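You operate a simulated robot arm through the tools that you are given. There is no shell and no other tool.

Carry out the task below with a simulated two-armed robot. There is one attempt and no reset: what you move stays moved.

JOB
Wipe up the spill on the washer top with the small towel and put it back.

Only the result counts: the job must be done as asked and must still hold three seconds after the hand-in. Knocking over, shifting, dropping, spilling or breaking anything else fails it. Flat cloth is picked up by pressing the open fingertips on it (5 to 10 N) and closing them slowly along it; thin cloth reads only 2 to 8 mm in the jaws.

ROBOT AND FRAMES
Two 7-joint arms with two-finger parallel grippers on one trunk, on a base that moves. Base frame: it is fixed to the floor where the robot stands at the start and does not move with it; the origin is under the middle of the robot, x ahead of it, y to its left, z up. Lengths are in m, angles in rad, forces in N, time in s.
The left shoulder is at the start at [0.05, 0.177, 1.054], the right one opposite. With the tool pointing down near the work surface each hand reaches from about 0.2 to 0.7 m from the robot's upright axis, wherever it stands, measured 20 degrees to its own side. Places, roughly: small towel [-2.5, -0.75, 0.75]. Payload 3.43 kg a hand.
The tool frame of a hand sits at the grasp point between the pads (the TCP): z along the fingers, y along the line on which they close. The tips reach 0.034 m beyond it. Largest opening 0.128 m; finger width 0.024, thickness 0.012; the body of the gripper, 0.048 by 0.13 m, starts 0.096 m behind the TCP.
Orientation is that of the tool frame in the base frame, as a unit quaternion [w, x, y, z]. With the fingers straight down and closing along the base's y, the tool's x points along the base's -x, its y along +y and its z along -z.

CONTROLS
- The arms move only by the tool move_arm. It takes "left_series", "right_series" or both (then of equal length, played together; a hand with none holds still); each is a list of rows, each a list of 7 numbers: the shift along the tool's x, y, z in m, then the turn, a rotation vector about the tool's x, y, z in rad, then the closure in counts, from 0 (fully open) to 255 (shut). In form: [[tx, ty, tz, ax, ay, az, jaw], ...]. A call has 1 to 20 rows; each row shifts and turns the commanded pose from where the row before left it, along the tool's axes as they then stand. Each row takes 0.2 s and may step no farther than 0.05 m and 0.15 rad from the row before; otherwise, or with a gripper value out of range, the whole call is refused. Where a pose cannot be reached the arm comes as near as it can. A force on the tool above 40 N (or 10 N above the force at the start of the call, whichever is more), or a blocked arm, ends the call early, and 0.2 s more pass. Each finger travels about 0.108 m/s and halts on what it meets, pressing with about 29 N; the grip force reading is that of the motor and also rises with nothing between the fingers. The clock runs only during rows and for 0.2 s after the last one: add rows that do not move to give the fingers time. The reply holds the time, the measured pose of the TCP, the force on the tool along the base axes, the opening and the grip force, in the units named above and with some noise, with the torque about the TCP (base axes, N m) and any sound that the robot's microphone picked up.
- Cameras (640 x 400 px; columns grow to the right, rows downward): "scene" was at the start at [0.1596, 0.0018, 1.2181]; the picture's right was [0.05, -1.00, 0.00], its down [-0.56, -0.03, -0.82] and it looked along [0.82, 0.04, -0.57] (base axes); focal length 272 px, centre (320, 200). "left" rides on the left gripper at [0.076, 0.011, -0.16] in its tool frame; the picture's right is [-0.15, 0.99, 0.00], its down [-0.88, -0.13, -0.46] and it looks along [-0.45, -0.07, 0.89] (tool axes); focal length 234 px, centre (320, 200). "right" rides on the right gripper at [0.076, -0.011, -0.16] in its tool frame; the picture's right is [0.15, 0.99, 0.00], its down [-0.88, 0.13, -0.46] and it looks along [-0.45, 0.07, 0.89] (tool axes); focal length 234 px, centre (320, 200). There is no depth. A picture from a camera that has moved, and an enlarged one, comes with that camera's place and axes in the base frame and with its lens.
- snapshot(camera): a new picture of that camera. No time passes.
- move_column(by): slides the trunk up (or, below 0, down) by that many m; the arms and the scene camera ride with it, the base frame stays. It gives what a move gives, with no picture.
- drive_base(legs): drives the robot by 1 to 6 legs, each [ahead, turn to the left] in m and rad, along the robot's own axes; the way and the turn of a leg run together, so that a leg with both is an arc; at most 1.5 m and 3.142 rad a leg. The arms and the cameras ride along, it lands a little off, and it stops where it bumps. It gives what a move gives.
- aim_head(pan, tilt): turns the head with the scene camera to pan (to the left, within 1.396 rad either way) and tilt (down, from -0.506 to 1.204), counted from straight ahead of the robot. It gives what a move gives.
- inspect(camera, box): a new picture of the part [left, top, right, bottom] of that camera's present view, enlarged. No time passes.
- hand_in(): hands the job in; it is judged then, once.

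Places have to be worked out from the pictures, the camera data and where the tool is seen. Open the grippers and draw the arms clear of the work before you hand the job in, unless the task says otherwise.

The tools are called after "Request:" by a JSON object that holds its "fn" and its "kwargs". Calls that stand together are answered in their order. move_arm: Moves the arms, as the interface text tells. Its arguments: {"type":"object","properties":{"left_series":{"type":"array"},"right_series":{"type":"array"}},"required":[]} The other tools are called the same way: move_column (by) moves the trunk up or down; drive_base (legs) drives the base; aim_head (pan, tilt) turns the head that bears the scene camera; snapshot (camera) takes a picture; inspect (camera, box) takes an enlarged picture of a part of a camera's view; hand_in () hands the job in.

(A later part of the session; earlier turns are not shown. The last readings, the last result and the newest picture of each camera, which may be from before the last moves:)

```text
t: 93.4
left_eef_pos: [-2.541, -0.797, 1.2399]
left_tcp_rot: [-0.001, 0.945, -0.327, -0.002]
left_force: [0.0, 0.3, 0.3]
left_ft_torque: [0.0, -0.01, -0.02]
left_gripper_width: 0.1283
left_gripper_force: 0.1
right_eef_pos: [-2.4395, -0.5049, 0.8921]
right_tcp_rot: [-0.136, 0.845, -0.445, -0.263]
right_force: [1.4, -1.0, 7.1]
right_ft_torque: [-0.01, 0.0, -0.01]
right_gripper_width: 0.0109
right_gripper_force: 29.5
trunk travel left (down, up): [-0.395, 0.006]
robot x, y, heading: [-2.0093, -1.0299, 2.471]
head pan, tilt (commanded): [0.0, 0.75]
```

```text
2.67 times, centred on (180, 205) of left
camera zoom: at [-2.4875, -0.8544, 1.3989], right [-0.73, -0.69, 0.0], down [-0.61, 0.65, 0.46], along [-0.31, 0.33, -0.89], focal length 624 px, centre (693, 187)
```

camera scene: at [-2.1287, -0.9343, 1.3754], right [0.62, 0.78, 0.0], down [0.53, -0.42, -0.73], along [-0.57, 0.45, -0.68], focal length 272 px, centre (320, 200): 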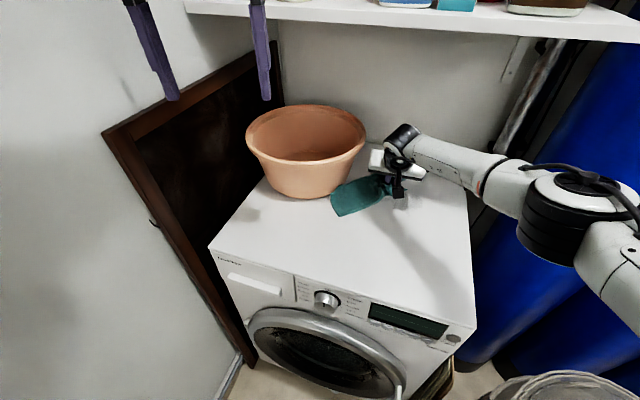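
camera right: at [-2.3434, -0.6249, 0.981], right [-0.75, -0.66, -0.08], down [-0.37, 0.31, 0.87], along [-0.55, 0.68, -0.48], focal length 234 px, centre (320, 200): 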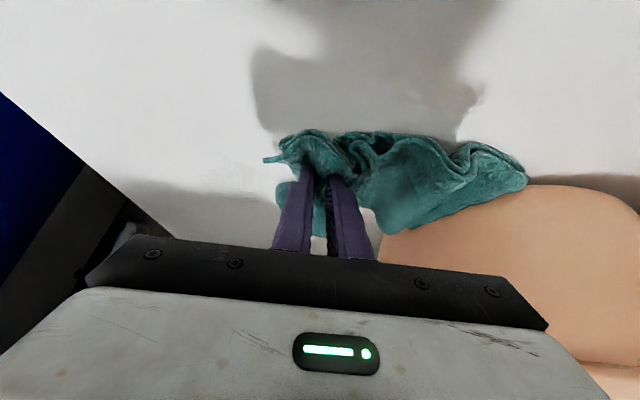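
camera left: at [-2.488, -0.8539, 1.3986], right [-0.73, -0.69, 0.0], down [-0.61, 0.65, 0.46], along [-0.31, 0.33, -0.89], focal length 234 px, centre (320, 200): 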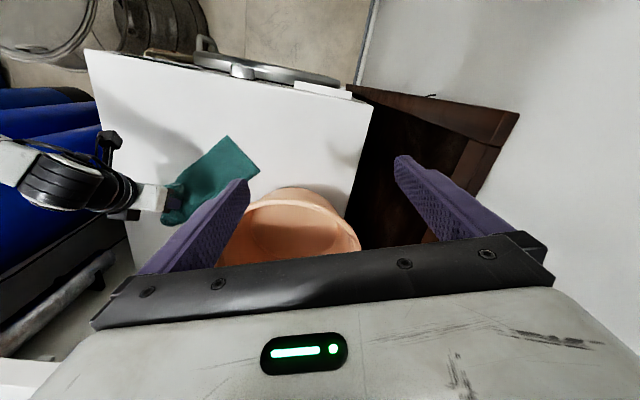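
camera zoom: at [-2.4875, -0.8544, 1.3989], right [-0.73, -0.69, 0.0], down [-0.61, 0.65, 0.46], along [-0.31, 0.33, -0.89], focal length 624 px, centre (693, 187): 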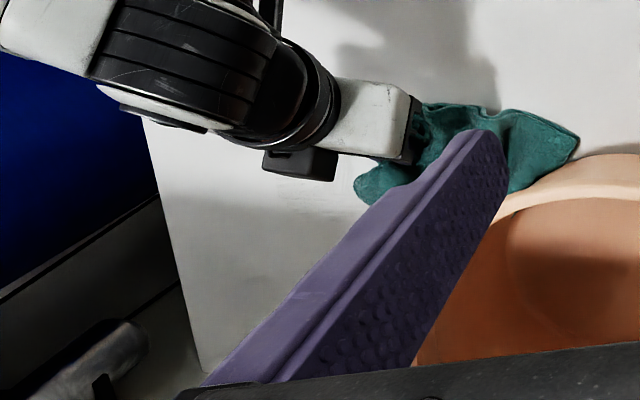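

Faint streaks remain between about [-2.376, -0.44] and [-2.458, -0.366]. I press a bit harder and do cross-direction strokes with fine spacing, starting at the right side.

Request:
{"fn": "move_arm", "kwargs": {"right_series": [[0.0011, -0.0345, 0.0016, 0, 0, 0, 255], [0, -0.0345, 0, 0, 0, 0, 255], [0, -0.0345, 0, 0, 0, 0, 255], [0, -0.0345, 0, 0, 0, 0, 255], [-0.0303, 0.003, 0.0207, 0, 0, 0, 255], [-0.0303, 0.003, 0.0207, 0, 0, 0, 255], [-0.0303, 0.003, 0.0207, 0, 0, 0, 255], [0.0303, 0.003, -0.0207, 0, 0, 0, 255], [0.0303, 0.003, -0.0207, 0, 0, 0, 255], [0.0303, 0.003, -0.0207, 0, 0, 0, 255], [-0.0303, 0.003, 0.0207, 0, 0, 0, 255], [-0.0303, 0.003, 0.0207, 0, 0, 0, 255], [-0.0303, 0.003, 0.0207, 0, 0, 0, 255], [0.0303, 0.003, -0.0207, 0, 0, 0, 255], [0.0303, 0.003, -0.0207, 0, 0, 0, 255], [0.0303, 0.003, -0.0207, 0, 0, 0, 255], [-0.0303, 0.003, 0.0207, 0, 0, 0, 255], [-0.0303, 0.003, 0.0207, 0, 0, 0, 255], [-0.0303, 0.003, 0.0207, 0, 0, 0, 255], [0, 0, 0, 0, 0, 0, 255]]}}

Request:
{"fn": "snapshot", "kwargs": {"camera": "right"}}

Request:
{"fn": "snapshot", "kwargs": {"camera": "scene"}}

```text
t: 97.6
left_eef_pos: [-2.5412, -0.7979, 1.2391]
left_tcp_rot: [-0.002, 0.944, -0.329, -0.001]
left_force: [-0.3, -0.1, 0.2]
left_ft_torque: [-0.03, -0.03, -0.02]
left_gripper_width: 0.1278
left_gripper_force: 0.0
right_eef_pos: [-2.4277, -0.3585, 0.8921]
right_tcp_rot: [-0.137, 0.845, -0.445, -0.264]
right_force: [-0.5, -3.3, 8.3]
right_ft_torque: [-0.08, 0.05, -0.01]
right_gripper_width: 0.0109
right_gripper_force: 28.8
trunk travel left (down, up): [-0.395, 0.006]
robot x, y, heading: [-2.0116, -1.0255, 2.474]
head pan, tilt (commanded): [0.0, 0.75]
```

```text
taken
camera right: at [-2.3315, -0.4782, 0.9805], right [-0.75, -0.66, -0.08], down [-0.37, 0.31, 0.88], along [-0.55, 0.68, -0.48], focal length 234 px, centre (320, 200)
```

right: 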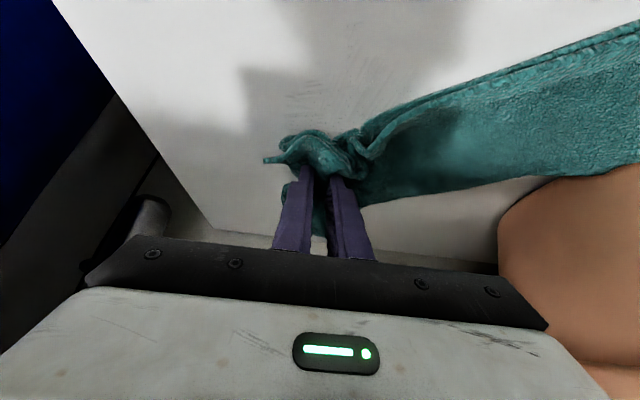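

```text
taken
camera scene: at [-2.1285, -0.935, 1.3754], right [0.62, 0.78, 0.0], down [0.53, -0.42, -0.73], along [-0.57, 0.46, -0.68], focal length 272 px, centre (320, 200)
```

scene: 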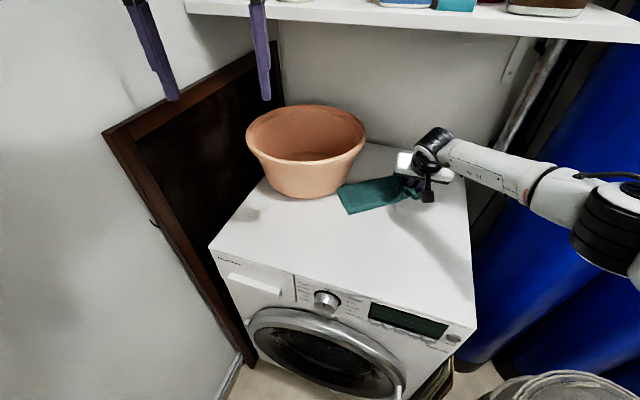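

Streaks are getting fainter. I continue the zigzag over the left part of the spill.

Request:
{"fn": "move_arm", "kwargs": {"right_series": [[0.0308, 0.003, -0.0199, 0, 0, 0, 255], [0.0303, 0.003, -0.0207, 0, 0, 0, 255], [0.0303, 0.003, -0.0207, 0, 0, 0, 255], [-0.0303, 0.003, 0.0207, 0, 0, 0, 255], [-0.0303, 0.003, 0.0207, 0, 0, 0, 255], [-0.0303, 0.003, 0.0207, 0, 0, 0, 255], [0.0303, 0.003, -0.0207, 0, 0, 0, 255], [0.0303, 0.003, -0.0207, 0, 0, 0, 255], [0.0303, 0.003, -0.0207, 0, 0, 0, 255], [-0.0303, 0.003, 0.0207, 0, 0, 0, 255], [-0.0303, 0.003, 0.0207, 0, 0, 0, 255], [-0.0303, 0.003, 0.0207, 0, 0, 0, 255], [0.0303, 0.003, -0.0207, 0, 0, 0, 255], [0.0303, 0.003, -0.0207, 0, 0, 0, 255], [0.0303, 0.003, -0.0207, 0, 0, 0, 255], [0, 0, 0, 0, 0, 0, 255]]}}

Request:
{"fn": "snapshot", "kwargs": {"camera": "right"}}

Request:
{"fn": "inspect", "kwargs": {"camera": "right", "box": [100, 60, 360, 250]}}

Request:
{"fn": "inspect", "kwargs": {"camera": "scene", "box": [220, 90, 480, 280]}}

```text
t: 101.0
left_eef_pos: [-2.5414, -0.7981, 1.2397]
left_tcp_rot: [-0.002, 0.944, -0.329, -0.002]
left_force: [-0.1, 0.0, 0.2]
left_ft_torque: [-0.03, 0.0, -0.02]
left_gripper_width: 0.1282
left_gripper_force: 0.0
right_eef_pos: [-2.4026, -0.4753, 0.8911]
right_tcp_rot: [-0.139, 0.843, -0.445, -0.267]
right_force: [-2.7, 4.8, 20.5]
right_ft_torque: [0.31, 0.26, -0.06]
right_gripper_width: 0.0107
right_gripper_force: 28.7
trunk travel left (down, up): [-0.395, 0.006]
robot x, y, heading: [-2.0121, -1.0232, 2.468]
head pan, tilt (commanded): [0.0, 0.75]
```

```text
taken
camera right: at [-2.3068, -0.5952, 0.9785], right [-0.75, -0.66, -0.08], down [-0.36, 0.31, 0.88], along [-0.55, 0.69, -0.47], focal length 234 px, centre (320, 200)
```

right: 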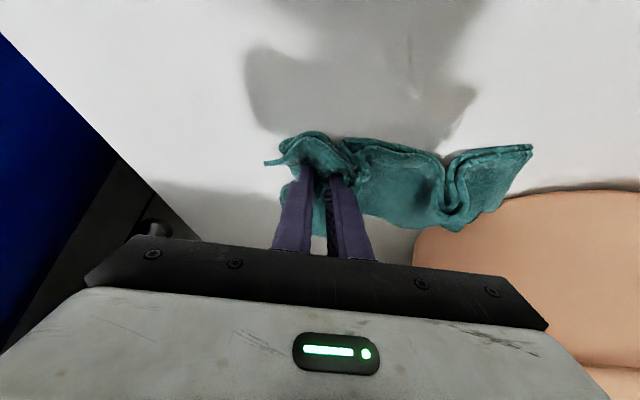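

```text
2.11 times, centred on (230, 155) of right
camera zoom: at [-2.3068, -0.5952, 0.9785], right [-0.75, -0.66, -0.08], down [-0.36, 0.31, 0.88], along [-0.55, 0.69, -0.47], focal length 493 px, centre (510, 295)
```

zoom: 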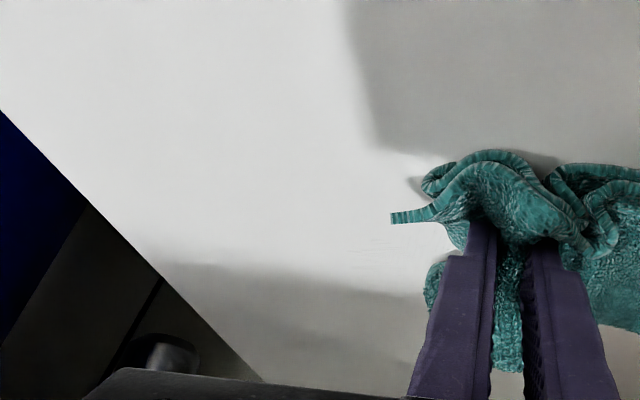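

```text
2.11 times, centred on (350, 185) of scene
camera zoom: at [-2.128, -0.9356, 1.3756], right [0.62, 0.78, 0.0], down [0.53, -0.42, -0.73], along [-0.57, 0.46, -0.68], focal length 572 px, centre (257, 232)
```

zoom: 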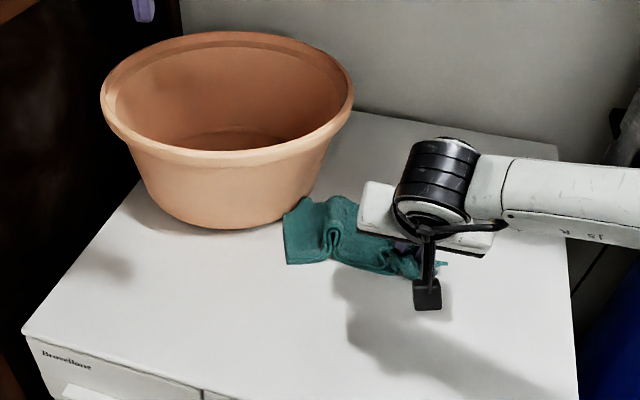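

The area looks nearly clean. I lift 3 cm and back off toward the robot to inspect the whole spot.

Request:
{"fn": "move_arm", "kwargs": {"right_series": [[-0.0085, 0, -0.0124, 0, 0, 0, 255], [-0.0085, 0, -0.0124, 0, 0, 0, 255], [0.0275, 0, -0.0188, 0, 0, 0, 255], [0.0275, 0, -0.0188, 0, 0, 0, 255], [0.0275, 0, -0.0188, 0, 0, 0, 255], [0, 0, 0, 0, 0, 0, 255]]}}

Request:
{"fn": "inspect", "kwargs": {"camera": "right", "box": [100, 60, 420, 260]}}

Request:
{"fn": "inspect", "kwargs": {"camera": "scene", "box": [320, 120, 480, 240]}}

```text
t: 102.4
left_eef_pos: [-2.5427, -0.7964, 1.2387]
left_tcp_rot: [-0.001, 0.945, -0.328, -0.001]
left_force: [-0.3, 0.6, 0.3]
left_ft_torque: [-0.03, 0.04, 0.01]
left_gripper_width: 0.1279
left_gripper_force: 0.0
right_eef_pos: [-2.3467, -0.5572, 0.918]
right_tcp_rot: [-0.138, 0.845, -0.446, -0.263]
right_force: [0.0, 0.7, -0.3]
right_ft_torque: [-0.02, 0.02, 0.0]
right_gripper_width: 0.0108
right_gripper_force: 28.2
trunk travel left (down, up): [-0.395, 0.006]
robot x, y, heading: [-2.008, -1.0252, 2.471]
head pan, tilt (commanded): [0.0, 0.75]
```

```text
2.00 times, centred on (260, 160) of right
camera zoom: at [-2.2502, -0.6773, 1.0058], right [-0.75, -0.66, -0.08], down [-0.37, 0.31, 0.87], along [-0.55, 0.68, -0.48], focal length 468 px, centre (440, 280)
```

zoom: 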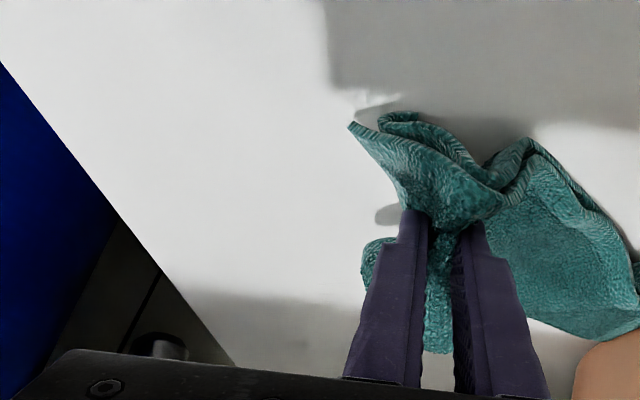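

```text
3.33 times, centred on (400, 180) of scene
camera zoom: at [-2.1295, -0.9338, 1.3752], right [0.62, 0.78, 0.0], down [0.53, -0.42, -0.73], along [-0.57, 0.45, -0.68], focal length 906 px, centre (53, 267)
```

zoom: 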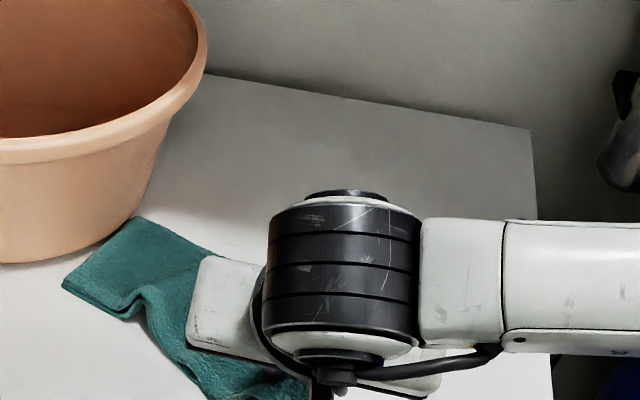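

The visible part is clean but the centre is hidden behind the hand. I retreat further toward the front to see all of it.

Request:
{"fn": "move_arm", "kwargs": {"right_series": [[0.0275, 0, -0.0188, 0, 0, 0, 255], [0.0275, 0, -0.0188, 0, 0, 0, 255], [0.0275, 0, -0.0188, 0, 0, 0, 255], [0, 0, 0, 0, 0, 0, 255]]}}

Request:
{"fn": "snapshot", "kwargs": {"camera": "right"}}

Request:
{"fn": "inspect", "kwargs": {"camera": "scene", "box": [320, 120, 480, 240]}}

Request:
{"fn": "snapshot", "kwargs": {"camera": "scene"}}

```text
t: 103.4
left_eef_pos: [-2.5428, -0.7967, 1.2384]
left_tcp_rot: [-0.001, 0.944, -0.329, -0.001]
left_force: [0.5, 0.0, 0.1]
left_ft_torque: [-0.02, -0.03, -0.01]
left_gripper_width: 0.1282
left_gripper_force: 0.0
right_eef_pos: [-2.2871, -0.6385, 0.9172]
right_tcp_rot: [-0.139, 0.844, -0.446, -0.263]
right_force: [0.3, 0.2, -0.1]
right_ft_torque: [0.01, 0.03, -0.01]
right_gripper_width: 0.0107
right_gripper_force: 28.8
trunk travel left (down, up): [-0.395, 0.006]
robot x, y, heading: [-2.0127, -1.0284, 2.475]
head pan, tilt (commanded): [0.0, 0.75]
```

```text
taken
camera right: at [-2.1929, -0.7592, 1.0068], right [-0.75, -0.66, -0.08], down [-0.37, 0.31, 0.87], along [-0.55, 0.68, -0.48], focal length 234 px, centre (320, 200)
```

right: 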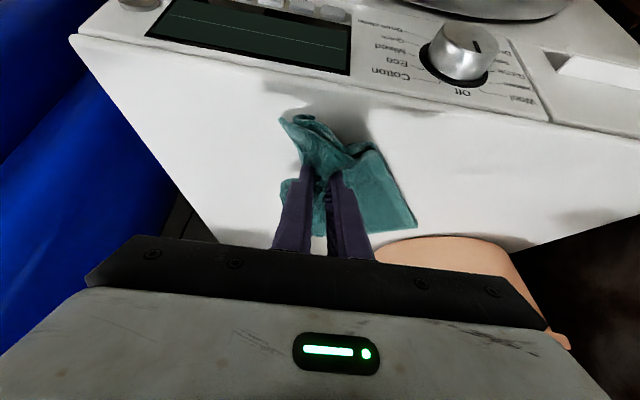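

```text
3.33 times, centred on (400, 180) of scene
camera zoom: at [-2.1293, -0.9337, 1.3752], right [0.62, 0.78, 0.0], down [0.53, -0.42, -0.73], along [-0.57, 0.45, -0.68], focal length 906 px, centre (53, 267)
```

zoom: 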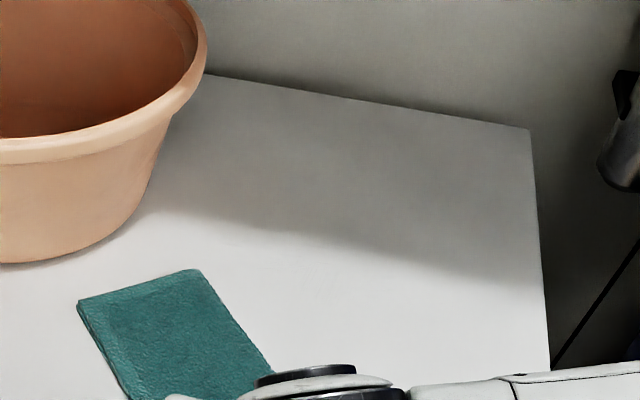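

```text
taken
camera scene: at [-2.1293, -0.9337, 1.3752], right [0.62, 0.78, 0.0], down [0.53, -0.42, -0.73], along [-0.57, 0.45, -0.68], focal length 272 px, centre (320, 200)
```

scene: 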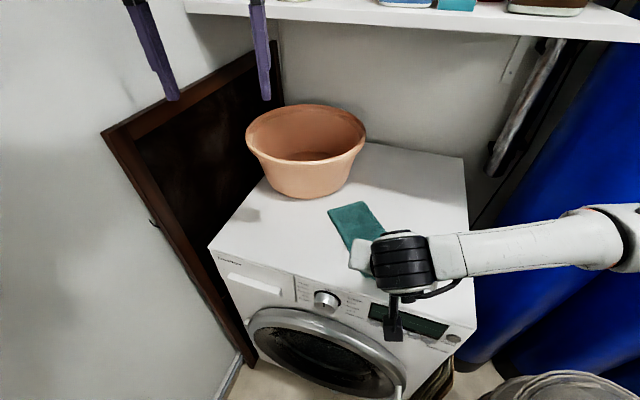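

The spill spot now looks clean from the head camera. I zoom in tightly to check for leftover streaks.

Request:
{"fn": "inspect", "kwargs": {"camera": "scene", "box": [370, 165, 450, 225]}}

Request:
{"fn": "inspect", "kwargs": {"camera": "left", "box": [90, 120, 290, 270]}}

```text
6.67 times, centred on (410, 195) of scene
camera zoom: at [-2.1293, -0.9337, 1.3752], right [0.62, 0.78, 0.0], down [0.53, -0.42, -0.73], along [-0.57, 0.45, -0.68], focal length 1812 px, centre (-280, 233)
```

zoom: 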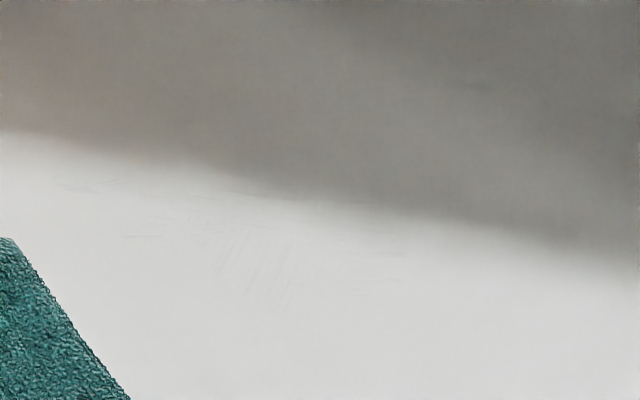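

```text
2.67 times, centred on (190, 195) of left
camera zoom: at [-2.4882, -0.8535, 1.3985], right [-0.73, -0.69, 0.0], down [-0.61, 0.65, 0.46], along [-0.31, 0.33, -0.89], focal length 624 px, centre (667, 213)
```

zoom: 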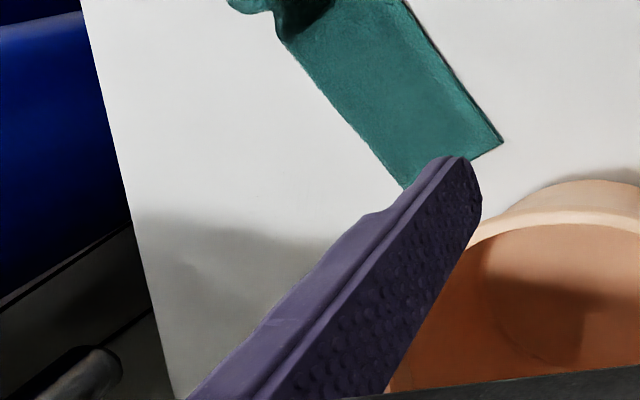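

Only very faint hairline streaks remain around [-2.41, -0.42] and toward [-2.46…-2.50, -0.445]. I return for one more firm round.

Request:
{"fn": "move_arm", "kwargs": {"right_series": [[-0.0266, -0.0173, 0.0182, 0, 0, 0, 255], [-0.0266, -0.0173, 0.0182, 0, 0, 0, 255], [-0.0266, -0.0173, 0.0182, 0, 0, 0, 255], [-0.0266, -0.0173, 0.0182, 0, 0, 0, 255], [-0.0266, -0.0173, 0.0182, 0, 0, 0, 255], [-0.0266, -0.0173, 0.0182, 0, 0, 0, 255], [0.0074, 0, 0.0107, 0, 0, 0, 255], [0.0051, 0, 0.0074, 0, 0, 0, 255], [0.0017, 0, 0.0025, 0, 0, 0, 255], [0, 0, 0, 0, 0, 0, 255]]}}

Request:
{"fn": "snapshot", "kwargs": {"camera": "scene"}}

```text
t: 105.6
left_eef_pos: [-2.5413, -0.7976, 1.2386]
left_tcp_rot: [-0.001, 0.945, -0.328, -0.002]
left_force: [0.4, -0.3, 1.0]
left_ft_torque: [-0.04, 0.0, 0.0]
left_gripper_width: 0.1279
left_gripper_force: 0.1
right_eef_pos: [-2.3141, -0.4222, 0.8947]
right_tcp_rot: [-0.137, 0.844, -0.445, -0.266]
right_force: [0.0, -0.8, 11.7]
right_ft_torque: [0.0, 0.03, 0.01]
right_gripper_width: 0.0111
right_gripper_force: 28.9
trunk travel left (down, up): [-0.395, 0.006]
robot x, y, heading: [-2.0091, -1.027, 2.473]
head pan, tilt (commanded): [0.0, 0.75]
```

```text
taken
camera scene: at [-2.1286, -0.9354, 1.3756], right [0.62, 0.78, 0.0], down [0.53, -0.42, -0.73], along [-0.57, 0.46, -0.68], focal length 272 px, centre (320, 200)
```

scene: 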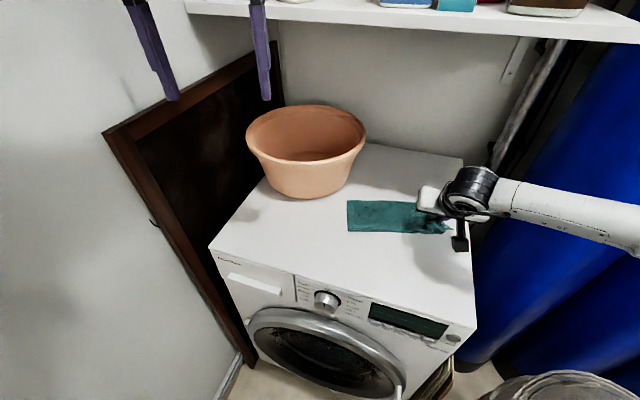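

Pressing at about 12 N on the right side. I run six more full-width sweeps advancing away from the robot.

Request:
{"fn": "move_arm", "kwargs": {"right_series": [[-0.013, 0.042, 0.0101, 0, 0, 0, 255], [0, 0.042, 0, 0, 0, 0, 255], [0, 0.042, 0, 0, 0, 0, 255], [-0.0136, -0.042, 0.0093, 0, 0, 0, 255], [0, -0.042, 0, 0, 0, 0, 255], [0, -0.042, 0, 0, 0, 0, 255], [-0.0136, 0.042, 0.0093, 0, 0, 0, 255], [0, 0.042, 0, 0, 0, 0, 255], [0, 0.042, 0, 0, 0, 0, 255], [-0.0136, -0.042, 0.0093, 0, 0, 0, 255], [0, -0.042, 0, 0, 0, 0, 255], [0, -0.042, 0, 0, 0, 0, 255], [-0.0136, 0.042, 0.0093, 0, 0, 0, 255], [0, 0.042, 0, 0, 0, 0, 255], [0, 0.042, 0, 0, 0, 0, 255], [-0.0136, -0.042, 0.0093, 0, 0, 0, 255], [0, -0.042, 0, 0, 0, 0, 255], [0, -0.042, 0, 0, 0, 0, 255], [0, 0, 0, 0, 0, 0, 255]]}}

Request:
{"fn": "snapshot", "kwargs": {"camera": "scene"}}

```text
t: 109.6
left_eef_pos: [-2.5413, -0.7969, 1.238]
left_tcp_rot: [-0.001, 0.945, -0.328, -0.002]
left_force: [-0.8, 0.5, 0.1]
left_ft_torque: [-0.01, 0.02, 0.01]
left_gripper_width: 0.1279
left_gripper_force: 0.1
right_eef_pos: [-2.3677, -0.3357, 0.8939]
right_tcp_rot: [-0.139, 0.844, -0.446, -0.263]
right_force: [-1.1, 1.0, 5.5]
right_ft_torque: [0.07, 0.05, -0.04]
right_gripper_width: 0.011
right_gripper_force: 29.4
trunk travel left (down, up): [-0.395, 0.006]
robot x, y, heading: [-2.0119, -1.0252, 2.469]
head pan, tilt (commanded): [0.0, 0.75]
```

```text
taken
camera scene: at [-2.1293, -0.9348, 1.3753], right [0.62, 0.78, 0.0], down [0.53, -0.42, -0.73], along [-0.57, 0.46, -0.68], focal length 272 px, centre (320, 200)
```

scene: 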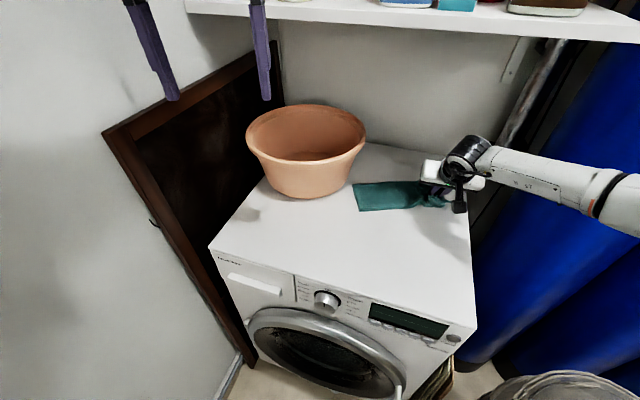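

Force is down to 5.5 N on the far side, so I press 3 mm deeper and zigzag back across in the other direction.

Request:
{"fn": "move_arm", "kwargs": {"right_series": [[0.0306, 0.007, -0.0173, 0, 0, 0, 255], [0.0289, 0.007, -0.0198, 0, 0, 0, 255], [0.0289, 0.007, -0.0198, 0, 0, 0, 255], [-0.0289, 0.007, 0.0198, 0, 0, 0, 255], [-0.0289, 0.007, 0.0198, 0, 0, 0, 255], [-0.0289, 0.007, 0.0198, 0, 0, 0, 255], [0.0289, 0.007, -0.0198, 0, 0, 0, 255], [0.0289, 0.007, -0.0198, 0, 0, 0, 255], [0.0289, 0.007, -0.0198, 0, 0, 0, 255], [-0.0289, 0.007, 0.0198, 0, 0, 0, 255], [-0.0289, 0.007, 0.0198, 0, 0, 0, 255], [-0.0289, 0.007, 0.0198, 0, 0, 0, 255], [0.0289, 0.007, -0.0198, 0, 0, 0, 255], [0.0289, 0.007, -0.0198, 0, 0, 0, 255], [0, 0.03, 0, 0, 0, 0, 255], [0, -0.03, 0, 0, 0, 0, 255], [0.0289, 0, -0.0198, 0, 0, 0, 255], [0, 0, 0, 0, 0, 0, 255]]}}

Request:
{"fn": "snapshot", "kwargs": {"camera": "scene"}}

Request:
{"fn": "snapshot", "kwargs": {"camera": "right"}}

```text
t: 113.4
left_eef_pos: [-2.5412, -0.7989, 1.2396]
left_tcp_rot: [-0.001, 0.944, -0.329, -0.001]
left_force: [0.7, 0.3, -0.2]
left_ft_torque: [0.01, 0.0, -0.02]
left_gripper_width: 0.1281
left_gripper_force: 0.1
right_eef_pos: [-2.387, -0.4828, 0.8913]
right_tcp_rot: [-0.139, 0.843, -0.446, -0.265]
right_force: [-3.2, 4.5, 16.9]
right_ft_torque: [0.3, 0.21, 0.01]
right_gripper_width: 0.0109
right_gripper_force: 29.0
trunk travel left (down, up): [-0.395, 0.006]
robot x, y, heading: [-2.0115, -1.026, 2.469]
head pan, tilt (commanded): [0.0, 0.75]
```

```text
taken
camera scene: at [-2.1281, -0.9352, 1.3755], right [0.62, 0.78, 0.0], down [0.53, -0.42, -0.73], along [-0.57, 0.46, -0.68], focal length 272 px, centre (320, 200)
```

scene: 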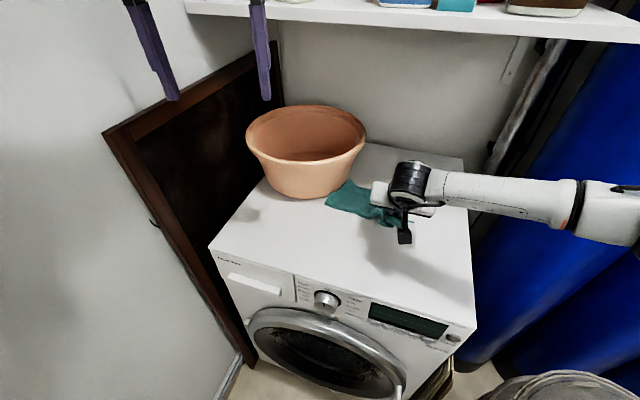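

```text
taken
camera right: at [-2.292, -0.6033, 0.9796], right [-0.75, -0.66, -0.08], down [-0.37, 0.31, 0.88], along [-0.55, 0.69, -0.47], focal length 234 px, centre (320, 200)
```

right: 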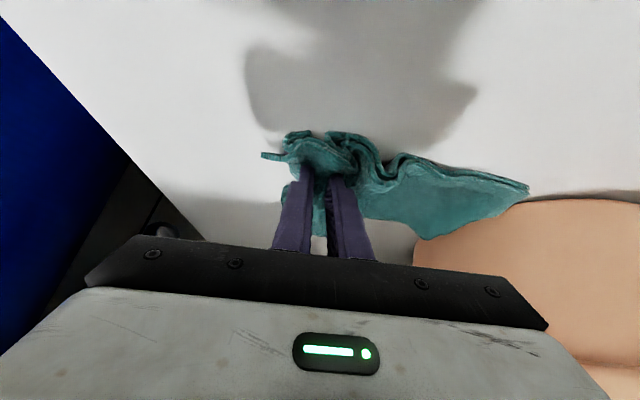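

Firm contact across the area (about 17 N). Now I lift, retreat to the towel's original front line and toward its place, and inspect the spot again.

Request:
{"fn": "move_arm", "kwargs": {"right_series": [[-0.0085, 0, -0.0124, 0, 0, 0, 255], [-0.0085, 0, -0.0124, 0, 0, 0, 255], [0.0234, 0.0224, -0.016, 0, 0, 0, 255], [0.0234, 0.0224, -0.016, 0, 0, 0, 255], [0.0234, 0.0224, -0.016, 0, 0, 0, 255], [0.0234, 0.0224, -0.016, 0, 0, 0, 255], [0.0234, 0.0224, -0.016, 0, 0, 0, 255], [0, 0, 0, 0, 0, 0, 255]]}}

Request:
{"fn": "snapshot", "kwargs": {"camera": "scene"}}

Request:
{"fn": "inspect", "kwargs": {"camera": "scene", "box": [360, 160, 460, 235]}}

Request:
{"fn": "snapshot", "kwargs": {"camera": "right"}}

```text
t: 115.2
left_eef_pos: [-2.5414, -0.7957, 1.2376]
left_tcp_rot: [0.0, 0.945, -0.327, -0.002]
left_force: [1.0, -0.6, -0.3]
left_ft_torque: [-0.03, 0.02, 0.04]
left_gripper_width: 0.1277
left_gripper_force: 0.0
right_eef_pos: [-2.3988, -0.6644, 0.9187]
right_tcp_rot: [-0.137, 0.845, -0.445, -0.263]
right_force: [-0.4, 0.2, 0.1]
right_ft_torque: [-0.03, 0.04, 0.0]
right_gripper_width: 0.0108
right_gripper_force: 29.3
trunk travel left (down, up): [-0.395, 0.006]
robot x, y, heading: [-2.0082, -1.0233, 2.473]
head pan, tilt (commanded): [0.0, 0.75]
```

```text
taken
camera scene: at [-2.1291, -0.9336, 1.3752], right [0.62, 0.78, 0.0], down [0.53, -0.42, -0.73], along [-0.57, 0.45, -0.68], focal length 272 px, centre (320, 200)
```

scene: 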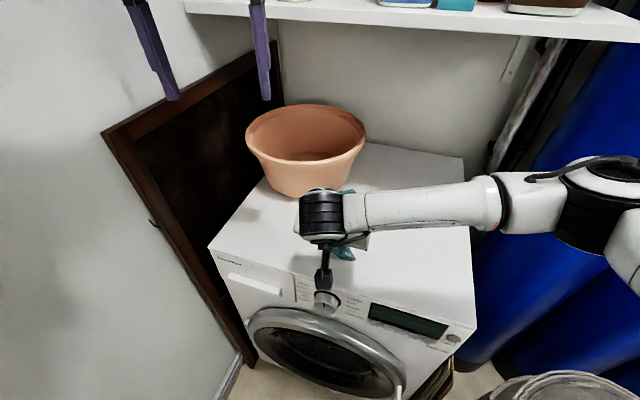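

```text
5.33 times, centred on (410, 198) of scene
camera zoom: at [-2.1291, -0.9336, 1.3752], right [0.62, 0.78, 0.0], down [0.53, -0.42, -0.73], along [-0.57, 0.45, -0.68], focal length 1450 px, centre (-160, 213)
```

zoom: 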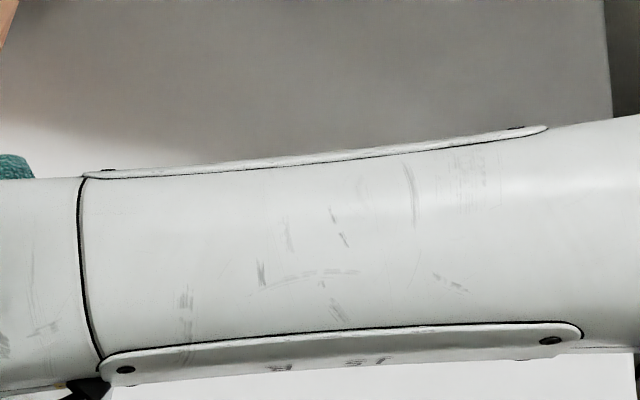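

```text
taken
camera right: at [-2.3033, -0.7843, 1.0072], right [-0.75, -0.66, -0.08], down [-0.37, 0.31, 0.87], along [-0.55, 0.68, -0.48], focal length 234 px, centre (320, 200)
```

right: 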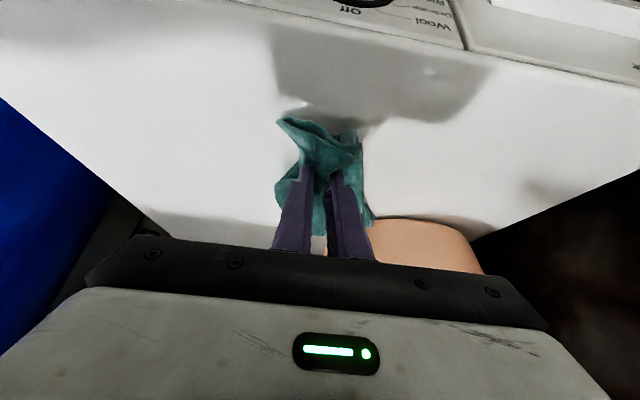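

The towel's held end is back at its front line with the tail pointing away. I turn the hand vertical again and pull the towel rightward along that line so that the tail straightens out behind it.

Request:
{"fn": "move_arm", "kwargs": {"right_series": [[-0.005, 0, 0, 0, 0.15, 0, 255], [-0.005, 0, 0, 0, 0.15, 0, 255], [-0.005, 0, 0, 0, 0.15, 0, 255], [-0.005, 0, 0, 0, 0.15, 0, 255], [0, -0.0385, 0, 0, 0, 0, 255], [0, -0.0385, 0, 0, 0, 0, 255], [0, -0.0385, 0, 0, 0, 0, 255], [0, -0.0385, 0, 0, 0, 0, 255], [0, -0.0385, 0, 0, 0, 0, 255], [0, -0.0385, 0, 0, 0, 0, 255], [0, 0, 0, 0, 0, 0, 255]]}}

Request:
{"fn": "snapshot", "kwargs": {"camera": "scene"}}

Request:
{"fn": "snapshot", "kwargs": {"camera": "right"}}

Request:
{"fn": "inspect", "kwargs": {"camera": "scene", "box": [360, 160, 460, 235]}}

```text
t: 117.6
left_eef_pos: [-2.541, -0.797, 1.238]
left_tcp_rot: [-0.001, 0.945, -0.328, -0.001]
left_force: [0.3, -0.1, -0.2]
left_ft_torque: [0.0, -0.02, -0.02]
left_gripper_width: 0.1281
left_gripper_force: 0.1
right_eef_pos: [-2.2223, -0.516, 0.9241]
right_tcp_rot: [-0.001, 0.884, -0.467, -0.002]
right_force: [-0.4, 0.1, -0.5]
right_ft_torque: [0.02, 0.01, -0.01]
right_gripper_width: 0.0107
right_gripper_force: 29.5
trunk travel left (down, up): [-0.395, 0.006]
robot x, y, heading: [-2.0108, -1.0248, 2.465]
head pan, tilt (commanded): [0.0, 0.75]
```

```text
taken
camera scene: at [-2.1297, -0.9341, 1.3752], right [0.62, 0.78, 0.0], down [0.53, -0.42, -0.73], along [-0.57, 0.45, -0.68], focal length 272 px, centre (320, 200)
```

scene: 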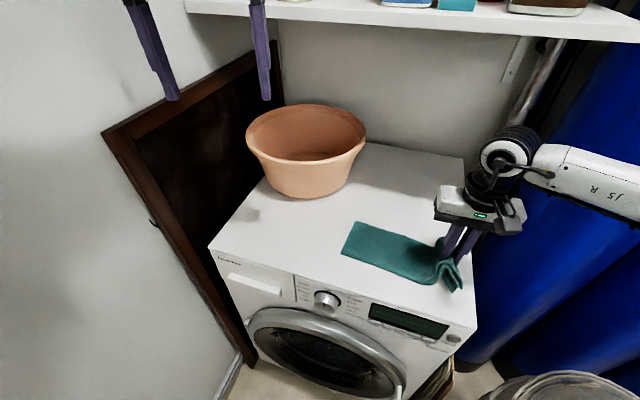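

```text
taken
camera right: at [-2.1707, -0.5732, 1.0847], right [-0.73, -0.68, 0.0], down [-0.6, 0.65, 0.46], along [-0.31, 0.34, -0.89], focal length 234 px, centre (320, 200)
```

right: 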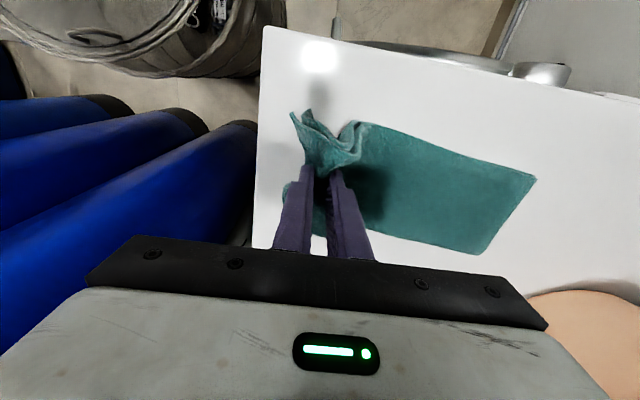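

```text
5.33 times, centred on (410, 198) of scene
camera zoom: at [-2.1297, -0.9341, 1.3752], right [0.62, 0.78, 0.0], down [0.53, -0.42, -0.73], along [-0.57, 0.45, -0.68], focal length 1450 px, centre (-160, 213)
```

zoom: 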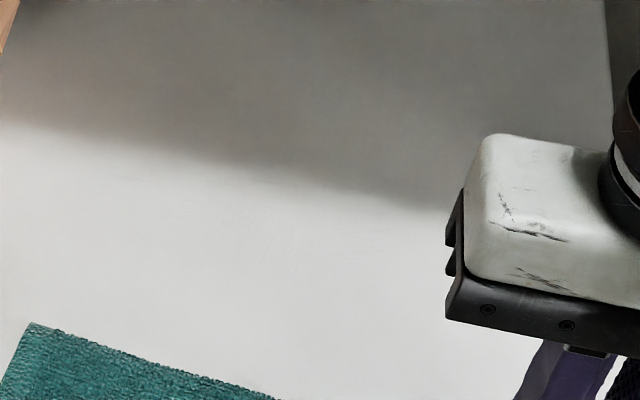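

The wiped spot now looks clean, and the towel lies straight behind the hand with its left end around [-2.425, -0.614]. I lower the right end to the surface and open the jaws gently to release it.

Request:
{"fn": "move_arm", "kwargs": {"right_series": [[0, 0, 0.015, 0, 0, 0, 255], [0, 0, 0.01, 0, 0, 0, 255], [0, 0, 0.004, 0, 0, 0, 255], [0, 0, 0, 0, 0, 0, 255]]}}

```text
t: 118.6
left_eef_pos: [-2.5416, -0.7974, 1.2382]
left_tcp_rot: [-0.002, 0.945, -0.328, -0.002]
left_force: [0.7, -0.8, 1.1]
left_ft_torque: [-0.01, 0.02, 0.0]
left_gripper_width: 0.1278
left_gripper_force: 0.1
right_eef_pos: [-2.224, -0.5164, 0.8969]
right_tcp_rot: [0.001, 0.885, -0.466, -0.003]
right_force: [-2.2, 0.6, 6.8]
right_ft_torque: [0.01, 0.08, 0.01]
right_gripper_width: 0.0107
right_gripper_force: 29.6
trunk travel left (down, up): [-0.395, 0.006]
robot x, y, heading: [-2.013, -1.0249, 2.476]
head pan, tilt (commanded): [0.0, 0.75]
```

I open slowly while keeping a light press so the fingers spread the fold flat again.

Request:
{"fn": "move_arm", "kwargs": {"right_series": [[0, 0, 0, 0, 0, 0, 235], [0, 0, 0, 0, 0, 0, 215], [0, 0, 0, 0, 0, 0, 195], [0, 0, 0, 0, 0, 0, 178], [0, 0, 0, 0, 0, 0, 162], [0, 0, 0, 0, 0, 0, 146], [0, 0, 0, 0, 0, 0, 130], [0, 0, 0, 0, 0, 0, 115], [0, 0, 0, 0, 0, 0, 100], [0, 0, 0, 0, 0, 0, 90], [0, 0, 0, 0, 0, 0, 90]]}}

Request:
{"fn": "snapshot", "kwargs": {"camera": "right"}}

```text
t: 121.0
left_eef_pos: [-2.5418, -0.7965, 1.2378]
left_tcp_rot: [-0.002, 0.945, -0.328, -0.001]
left_force: [-0.4, 0.3, 0.3]
left_ft_torque: [-0.01, -0.01, 0.02]
left_gripper_width: 0.1281
left_gripper_force: 0.0
right_eef_pos: [-2.2216, -0.5163, 0.8963]
right_tcp_rot: [0.0, 0.885, -0.466, -0.002]
right_force: [1.1, 0.0, 0.7]
right_ft_torque: [0.03, 0.0, 0.02]
right_gripper_width: 0.0828
right_gripper_force: 0.1
trunk travel left (down, up): [-0.395, 0.006]
robot x, y, heading: [-2.0108, -1.0266, 2.465]
head pan, tilt (commanded): [0.0, 0.75]
```

```text
taken
camera right: at [-2.1697, -0.5728, 1.0565], right [-0.73, -0.68, 0.0], down [-0.6, 0.65, 0.46], along [-0.31, 0.34, -0.89], focal length 234 px, centre (320, 200)
```

right: 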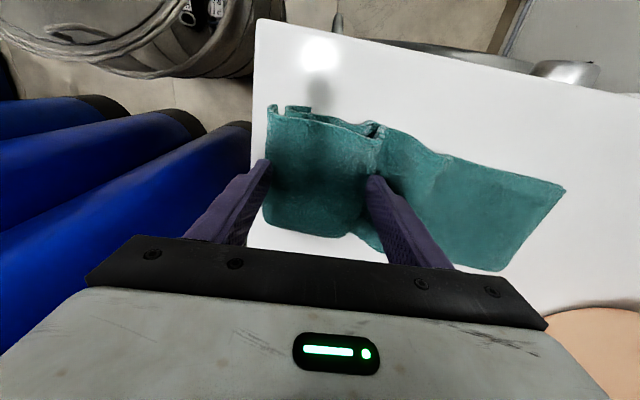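

The fold spread out nearly flat. I lift the right hand away and pull it back toward the robot to make room for the left hand.

Request:
{"fn": "move_arm", "kwargs": {"right_series": [[0, 0, -0.03, 0, 0, 0, 90], [0, 0, -0.04, 0, 0, 0, 90], [0, 0, -0.04, 0, 0, 0, 90], [0, 0, -0.04, 0, 0, 0, 90], [0, 0, -0.04, 0, 0, 0, 90], [0.03, -0.02, 0, 0, 0, 0, 90], [0.03, -0.02, 0, 0, 0, 0, 90], [0.03, -0.02, 0, 0, 0, 0, 90], [0.03, -0.02, 0, 0, 0, 0, 90], [0, 0, 0, 0, 0, 0, 90]]}}

Request:
{"fn": "snapshot", "kwargs": {"camera": "scene"}}

Request:
{"fn": "snapshot", "kwargs": {"camera": "left"}}

```text
t: 123.2
left_eef_pos: [-2.5426, -0.7968, 1.2369]
left_tcp_rot: [0.0, 0.944, -0.329, 0.0]
left_force: [-0.7, -0.6, 0.7]
left_ft_torque: [-0.04, -0.05, -0.01]
left_gripper_width: 0.1279
left_gripper_force: 0.1
right_eef_pos: [-2.087, -0.5725, 1.0874]
right_tcp_rot: [0.0, 0.885, -0.466, -0.001]
right_force: [-1.3, -0.1, -0.2]
right_ft_torque: [0.0, -0.02, 0.01]
right_gripper_width: 0.0829
right_gripper_force: 0.1
trunk travel left (down, up): [-0.395, 0.006]
robot x, y, heading: [-2.0101, -1.0302, 2.471]
head pan, tilt (commanded): [0.0, 0.75]
```

```text
taken
camera scene: at [-2.1298, -0.9338, 1.3752], right [0.62, 0.78, 0.0], down [0.53, -0.42, -0.73], along [-0.57, 0.45, -0.68], focal length 272 px, centre (320, 200)
```

scene: 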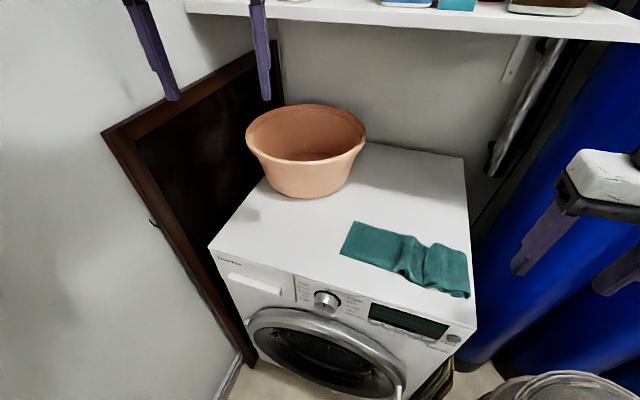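

```text
taken
camera left: at [-2.4887, -0.8536, 1.3983], right [-0.73, -0.69, 0.0], down [-0.61, 0.65, 0.46], along [-0.31, 0.33, -0.89], focal length 234 px, centre (320, 200)
```

left: 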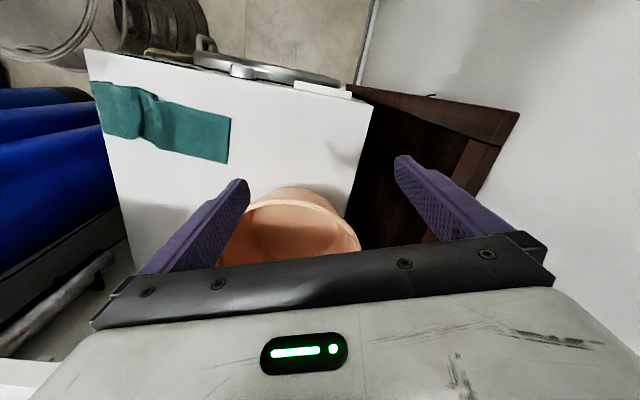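

Now the washer top is unobstructed. I inspect the spill spot and the towel carefully.

Request:
{"fn": "inspect", "kwargs": {"camera": "scene", "box": [350, 140, 470, 230]}}

Request:
{"fn": "inspect", "kwargs": {"camera": "scene", "box": [320, 200, 480, 320]}}

Request:
{"fn": "inspect", "kwargs": {"camera": "left", "box": [80, 40, 280, 240]}}

```text
4.44 times, centred on (410, 185) of scene
camera zoom: at [-2.1298, -0.9338, 1.3752], right [0.62, 0.78, 0.0], down [0.53, -0.42, -0.73], along [-0.57, 0.45, -0.68], focal length 1208 px, centre (-80, 267)
```

zoom: 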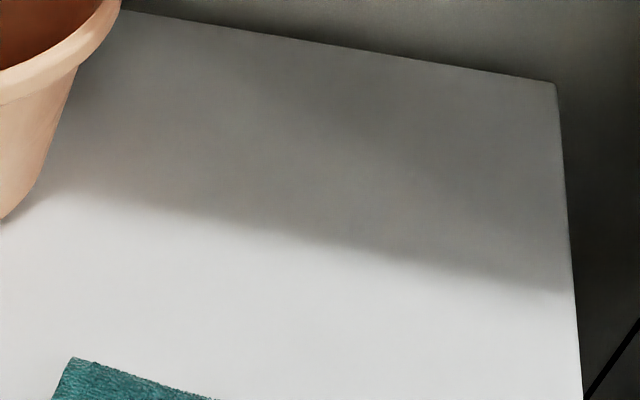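

```text
3.33 times, centred on (400, 260) of scene
camera zoom: at [-2.1298, -0.9338, 1.3752], right [0.62, 0.78, 0.0], down [0.53, -0.42, -0.73], along [-0.57, 0.45, -0.68], focal length 906 px, centre (53, 0)
```

zoom: 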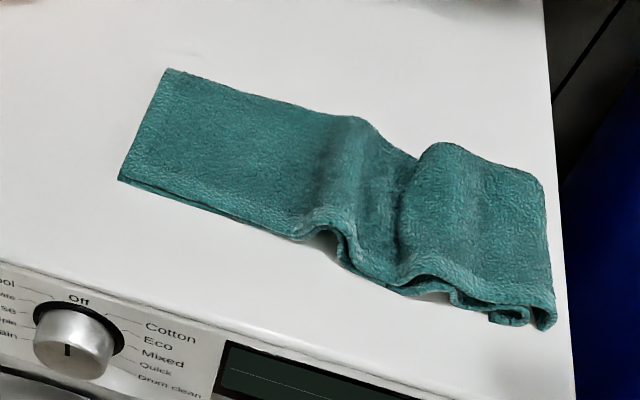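

```text
2.00 times, centred on (180, 140) of left
camera zoom: at [-2.4887, -0.8536, 1.3983], right [-0.73, -0.69, 0.0], down [-0.61, 0.65, 0.46], along [-0.31, 0.33, -0.89], focal length 468 px, centre (600, 320)
```

zoom: 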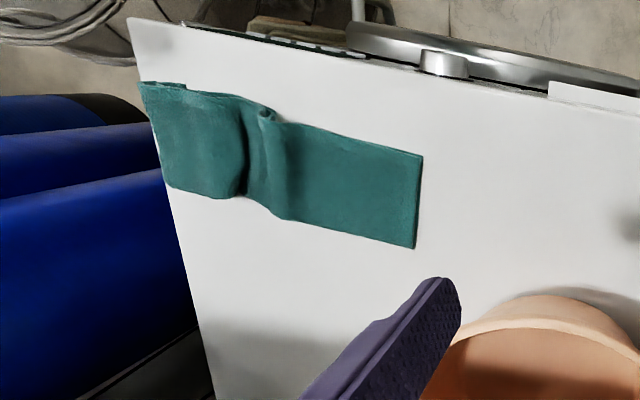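

The spill spot is clean. The towel lies nearly flat but about 0.25 m right of its place, with its left end at [-2.42, -0.62]. I'll use the left hand to pinch that left end and draw it back; first I tilt the left hand slightly and lower it over the empty front-left of the washer.

Request:
{"fn": "move_arm", "kwargs": {"left_series": [[0, 0, 0, 0, -0.117, 0, 86], [0, 0, 0, 0, -0.117, 0, 86], [0, 0, 0, 0, -0.117, 0, 86], [0.01355, 0, 0.0371, 0, 0, 0, 86], [0.01355, 0, 0.0371, 0, 0, 0, 86], [0.01355, 0, 0.0371, 0, 0, 0, 86], [0.01355, 0, 0.0371, 0, 0, 0, 86], [0.01355, 0, 0.0371, 0, 0, 0, 86], [0, 0, 0, 0, 0, 0, 86]]}}

Request:
{"fn": "snapshot", "kwargs": {"camera": "scene"}}

Request:
{"fn": "snapshot", "kwargs": {"camera": "left"}}

```text
t: 125.2
left_eef_pos: [-2.5236, -0.7869, 1.0505]
left_tcp_rot: [-0.053, 0.927, -0.327, -0.178]
left_force: [-1.3, -0.5, 0.0]
left_ft_torque: [0.0, 0.01, -0.01]
left_gripper_width: 0.0849
left_gripper_force: 0.1
right_eef_pos: [-2.0701, -0.5656, 1.0843]
right_tcp_rot: [0.009, 0.885, -0.466, -0.009]
right_force: [-0.3, 0.4, 0.5]
right_ft_torque: [0.01, 0.0, 0.04]
right_gripper_width: 0.0826
right_gripper_force: 0.1
trunk travel left (down, up): [-0.395, 0.006]
robot x, y, heading: [-2.0101, -1.0269, 2.471]
head pan, tilt (commanded): [0.0, 0.75]
```

```text
taken
camera scene: at [-2.1048, -0.9247, 1.3771], right [0.62, 0.78, -0.02], down [0.52, -0.43, -0.74], along [-0.59, 0.45, -0.67], focal length 272 px, centre (320, 200)
```

scene: 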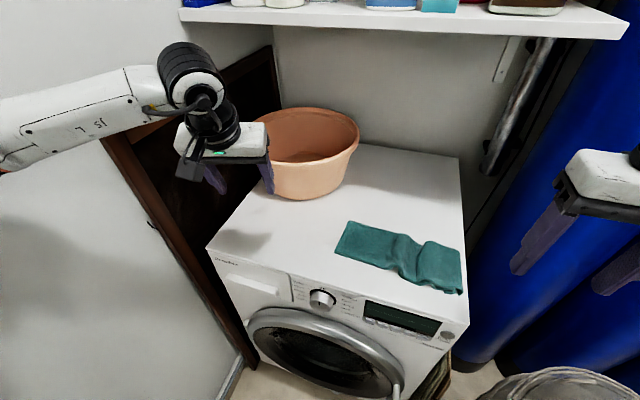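

```text
taken
camera left: at [-2.4273, -0.8749, 1.1728], right [-0.72, -0.69, 0.07], down [-0.42, 0.52, 0.74], along [-0.55, 0.51, -0.67], focal length 234 px, centre (320, 200)
```

left: 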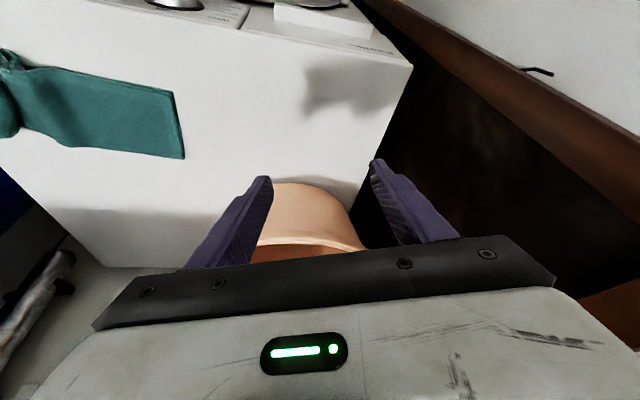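

The readings show the trunk being pushed slightly (camera rolled, right hand shifted): the left elbow is probably touching the end wall. I move the left hand right at once, which draws the elbow inward.

Request:
{"fn": "move_arm", "kwargs": {"left_series": [[0, -0.04, 0, 0, 0, 0, 86], [0, -0.04, 0, 0, 0, 0, 86], [0, -0.04, 0, 0, 0, 0, 86], [0, -0.04, 0, 0, 0, 0, 86], [0, 0, 0, 0, 0, 0, 86]]}}

Request:
{"fn": "snapshot", "kwargs": {"camera": "scene"}}

```text
t: 126.4
left_eef_pos: [-2.4433, -0.6715, 1.0373]
left_tcp_rot: [-0.058, 0.93, -0.322, -0.166]
left_force: [0.4, -0.1, -0.8]
left_ft_torque: [-0.01, -0.02, 0.04]
left_gripper_width: 0.0849
left_gripper_force: 0.0
right_eef_pos: [-2.0889, -0.5713, 1.0878]
right_tcp_rot: [-0.001, 0.884, -0.467, -0.002]
right_force: [-0.2, -0.1, 0.7]
right_ft_torque: [-0.02, -0.04, 0.03]
right_gripper_width: 0.0827
right_gripper_force: 0.1
trunk travel left (down, up): [-0.395, 0.006]
robot x, y, heading: [-2.0152, -1.0242, 2.473]
head pan, tilt (commanded): [0.0, 0.75]
```

```text
taken
camera scene: at [-2.1301, -0.9344, 1.3752], right [0.62, 0.78, 0.0], down [0.53, -0.42, -0.73], along [-0.57, 0.45, -0.68], focal length 272 px, centre (320, 200)
```

scene: 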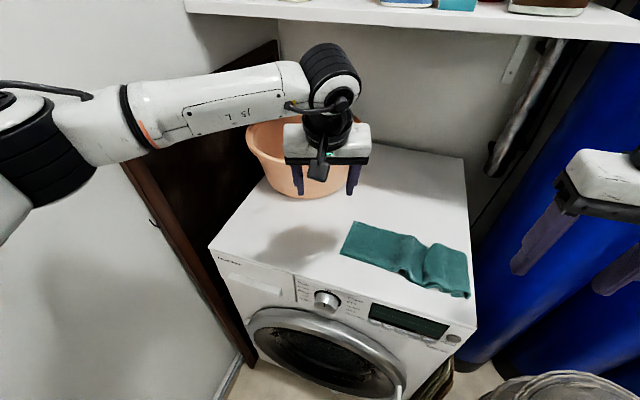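

The trunk is back to its normal pose and the contact is gone. I continue right to above the towel's left end, yaw to align with it, and come down toward it.

Request:
{"fn": "move_arm", "kwargs": {"left_series": [[0, -0.04, 0, 0, 0, 0, 86], [0, -0.04, 0, 0, 0, 0, 86], [0, -0.04, 0, 0, 0, 0, 86], [0, 0, 0, 0.0343, 0, 0.0939, 86], [0, 0, 0, 0.0343, 0, 0.0939, 86], [0, 0, 0, 0.0343, 0, 0.0939, 86], [0, 0, 0, 0.0343, 0, 0.0939, 86], [0.0103, 0, 0.0282, 0, 0, 0, 86], [0.0103, 0, 0.0282, 0, 0, 0, 86], [0.0103, 0, 0.0282, 0, 0, 0, 86], [0, 0, 0, 0, 0, 0, 86]]}}

Request:
{"fn": "snapshot", "kwargs": {"camera": "scene"}}

Request:
{"fn": "snapshot", "kwargs": {"camera": "left"}}

```text
t: 128.8
left_eef_pos: [-2.3699, -0.5744, 0.9459]
left_tcp_rot: [-0.09, 0.847, -0.501, -0.151]
left_force: [-0.6, -0.2, 0.1]
left_ft_torque: [-0.04, -0.01, -0.01]
left_gripper_width: 0.0849
left_gripper_force: 0.1
right_eef_pos: [-2.0868, -0.5727, 1.0883]
right_tcp_rot: [0.0, 0.885, -0.466, -0.002]
right_force: [-0.6, 0.2, -0.7]
right_ft_torque: [0.0, 0.0, -0.02]
right_gripper_width: 0.0828
right_gripper_force: 0.1
trunk travel left (down, up): [-0.395, 0.006]
robot x, y, heading: [-2.0116, -1.028, 2.472]
head pan, tilt (commanded): [0.0, 0.75]
```

```text
taken
camera scene: at [-2.1292, -0.9341, 1.3753], right [0.62, 0.78, 0.0], down [0.53, -0.42, -0.73], along [-0.57, 0.45, -0.68], focal length 272 px, centre (320, 200)
```

scene: 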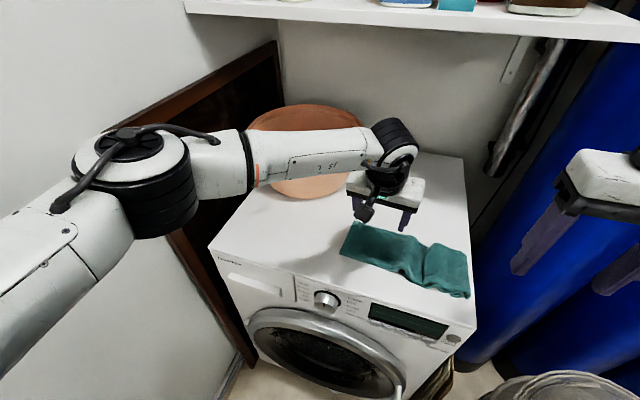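

```text
taken
camera left: at [-2.3173, -0.6916, 1.0706], right [-0.93, -0.36, 0.05], down [-0.21, 0.65, 0.73], along [-0.29, 0.67, -0.68], focal length 234 px, centre (320, 200)
```

left: 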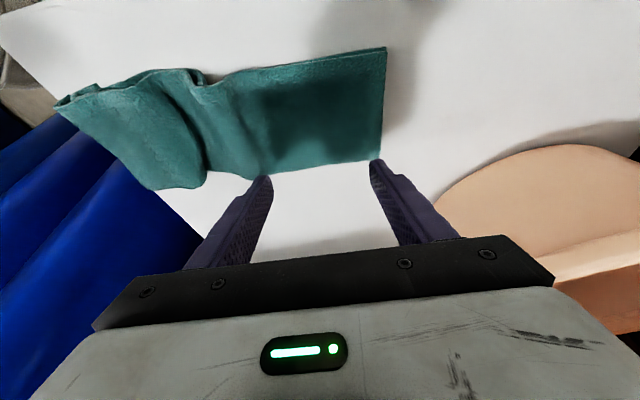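

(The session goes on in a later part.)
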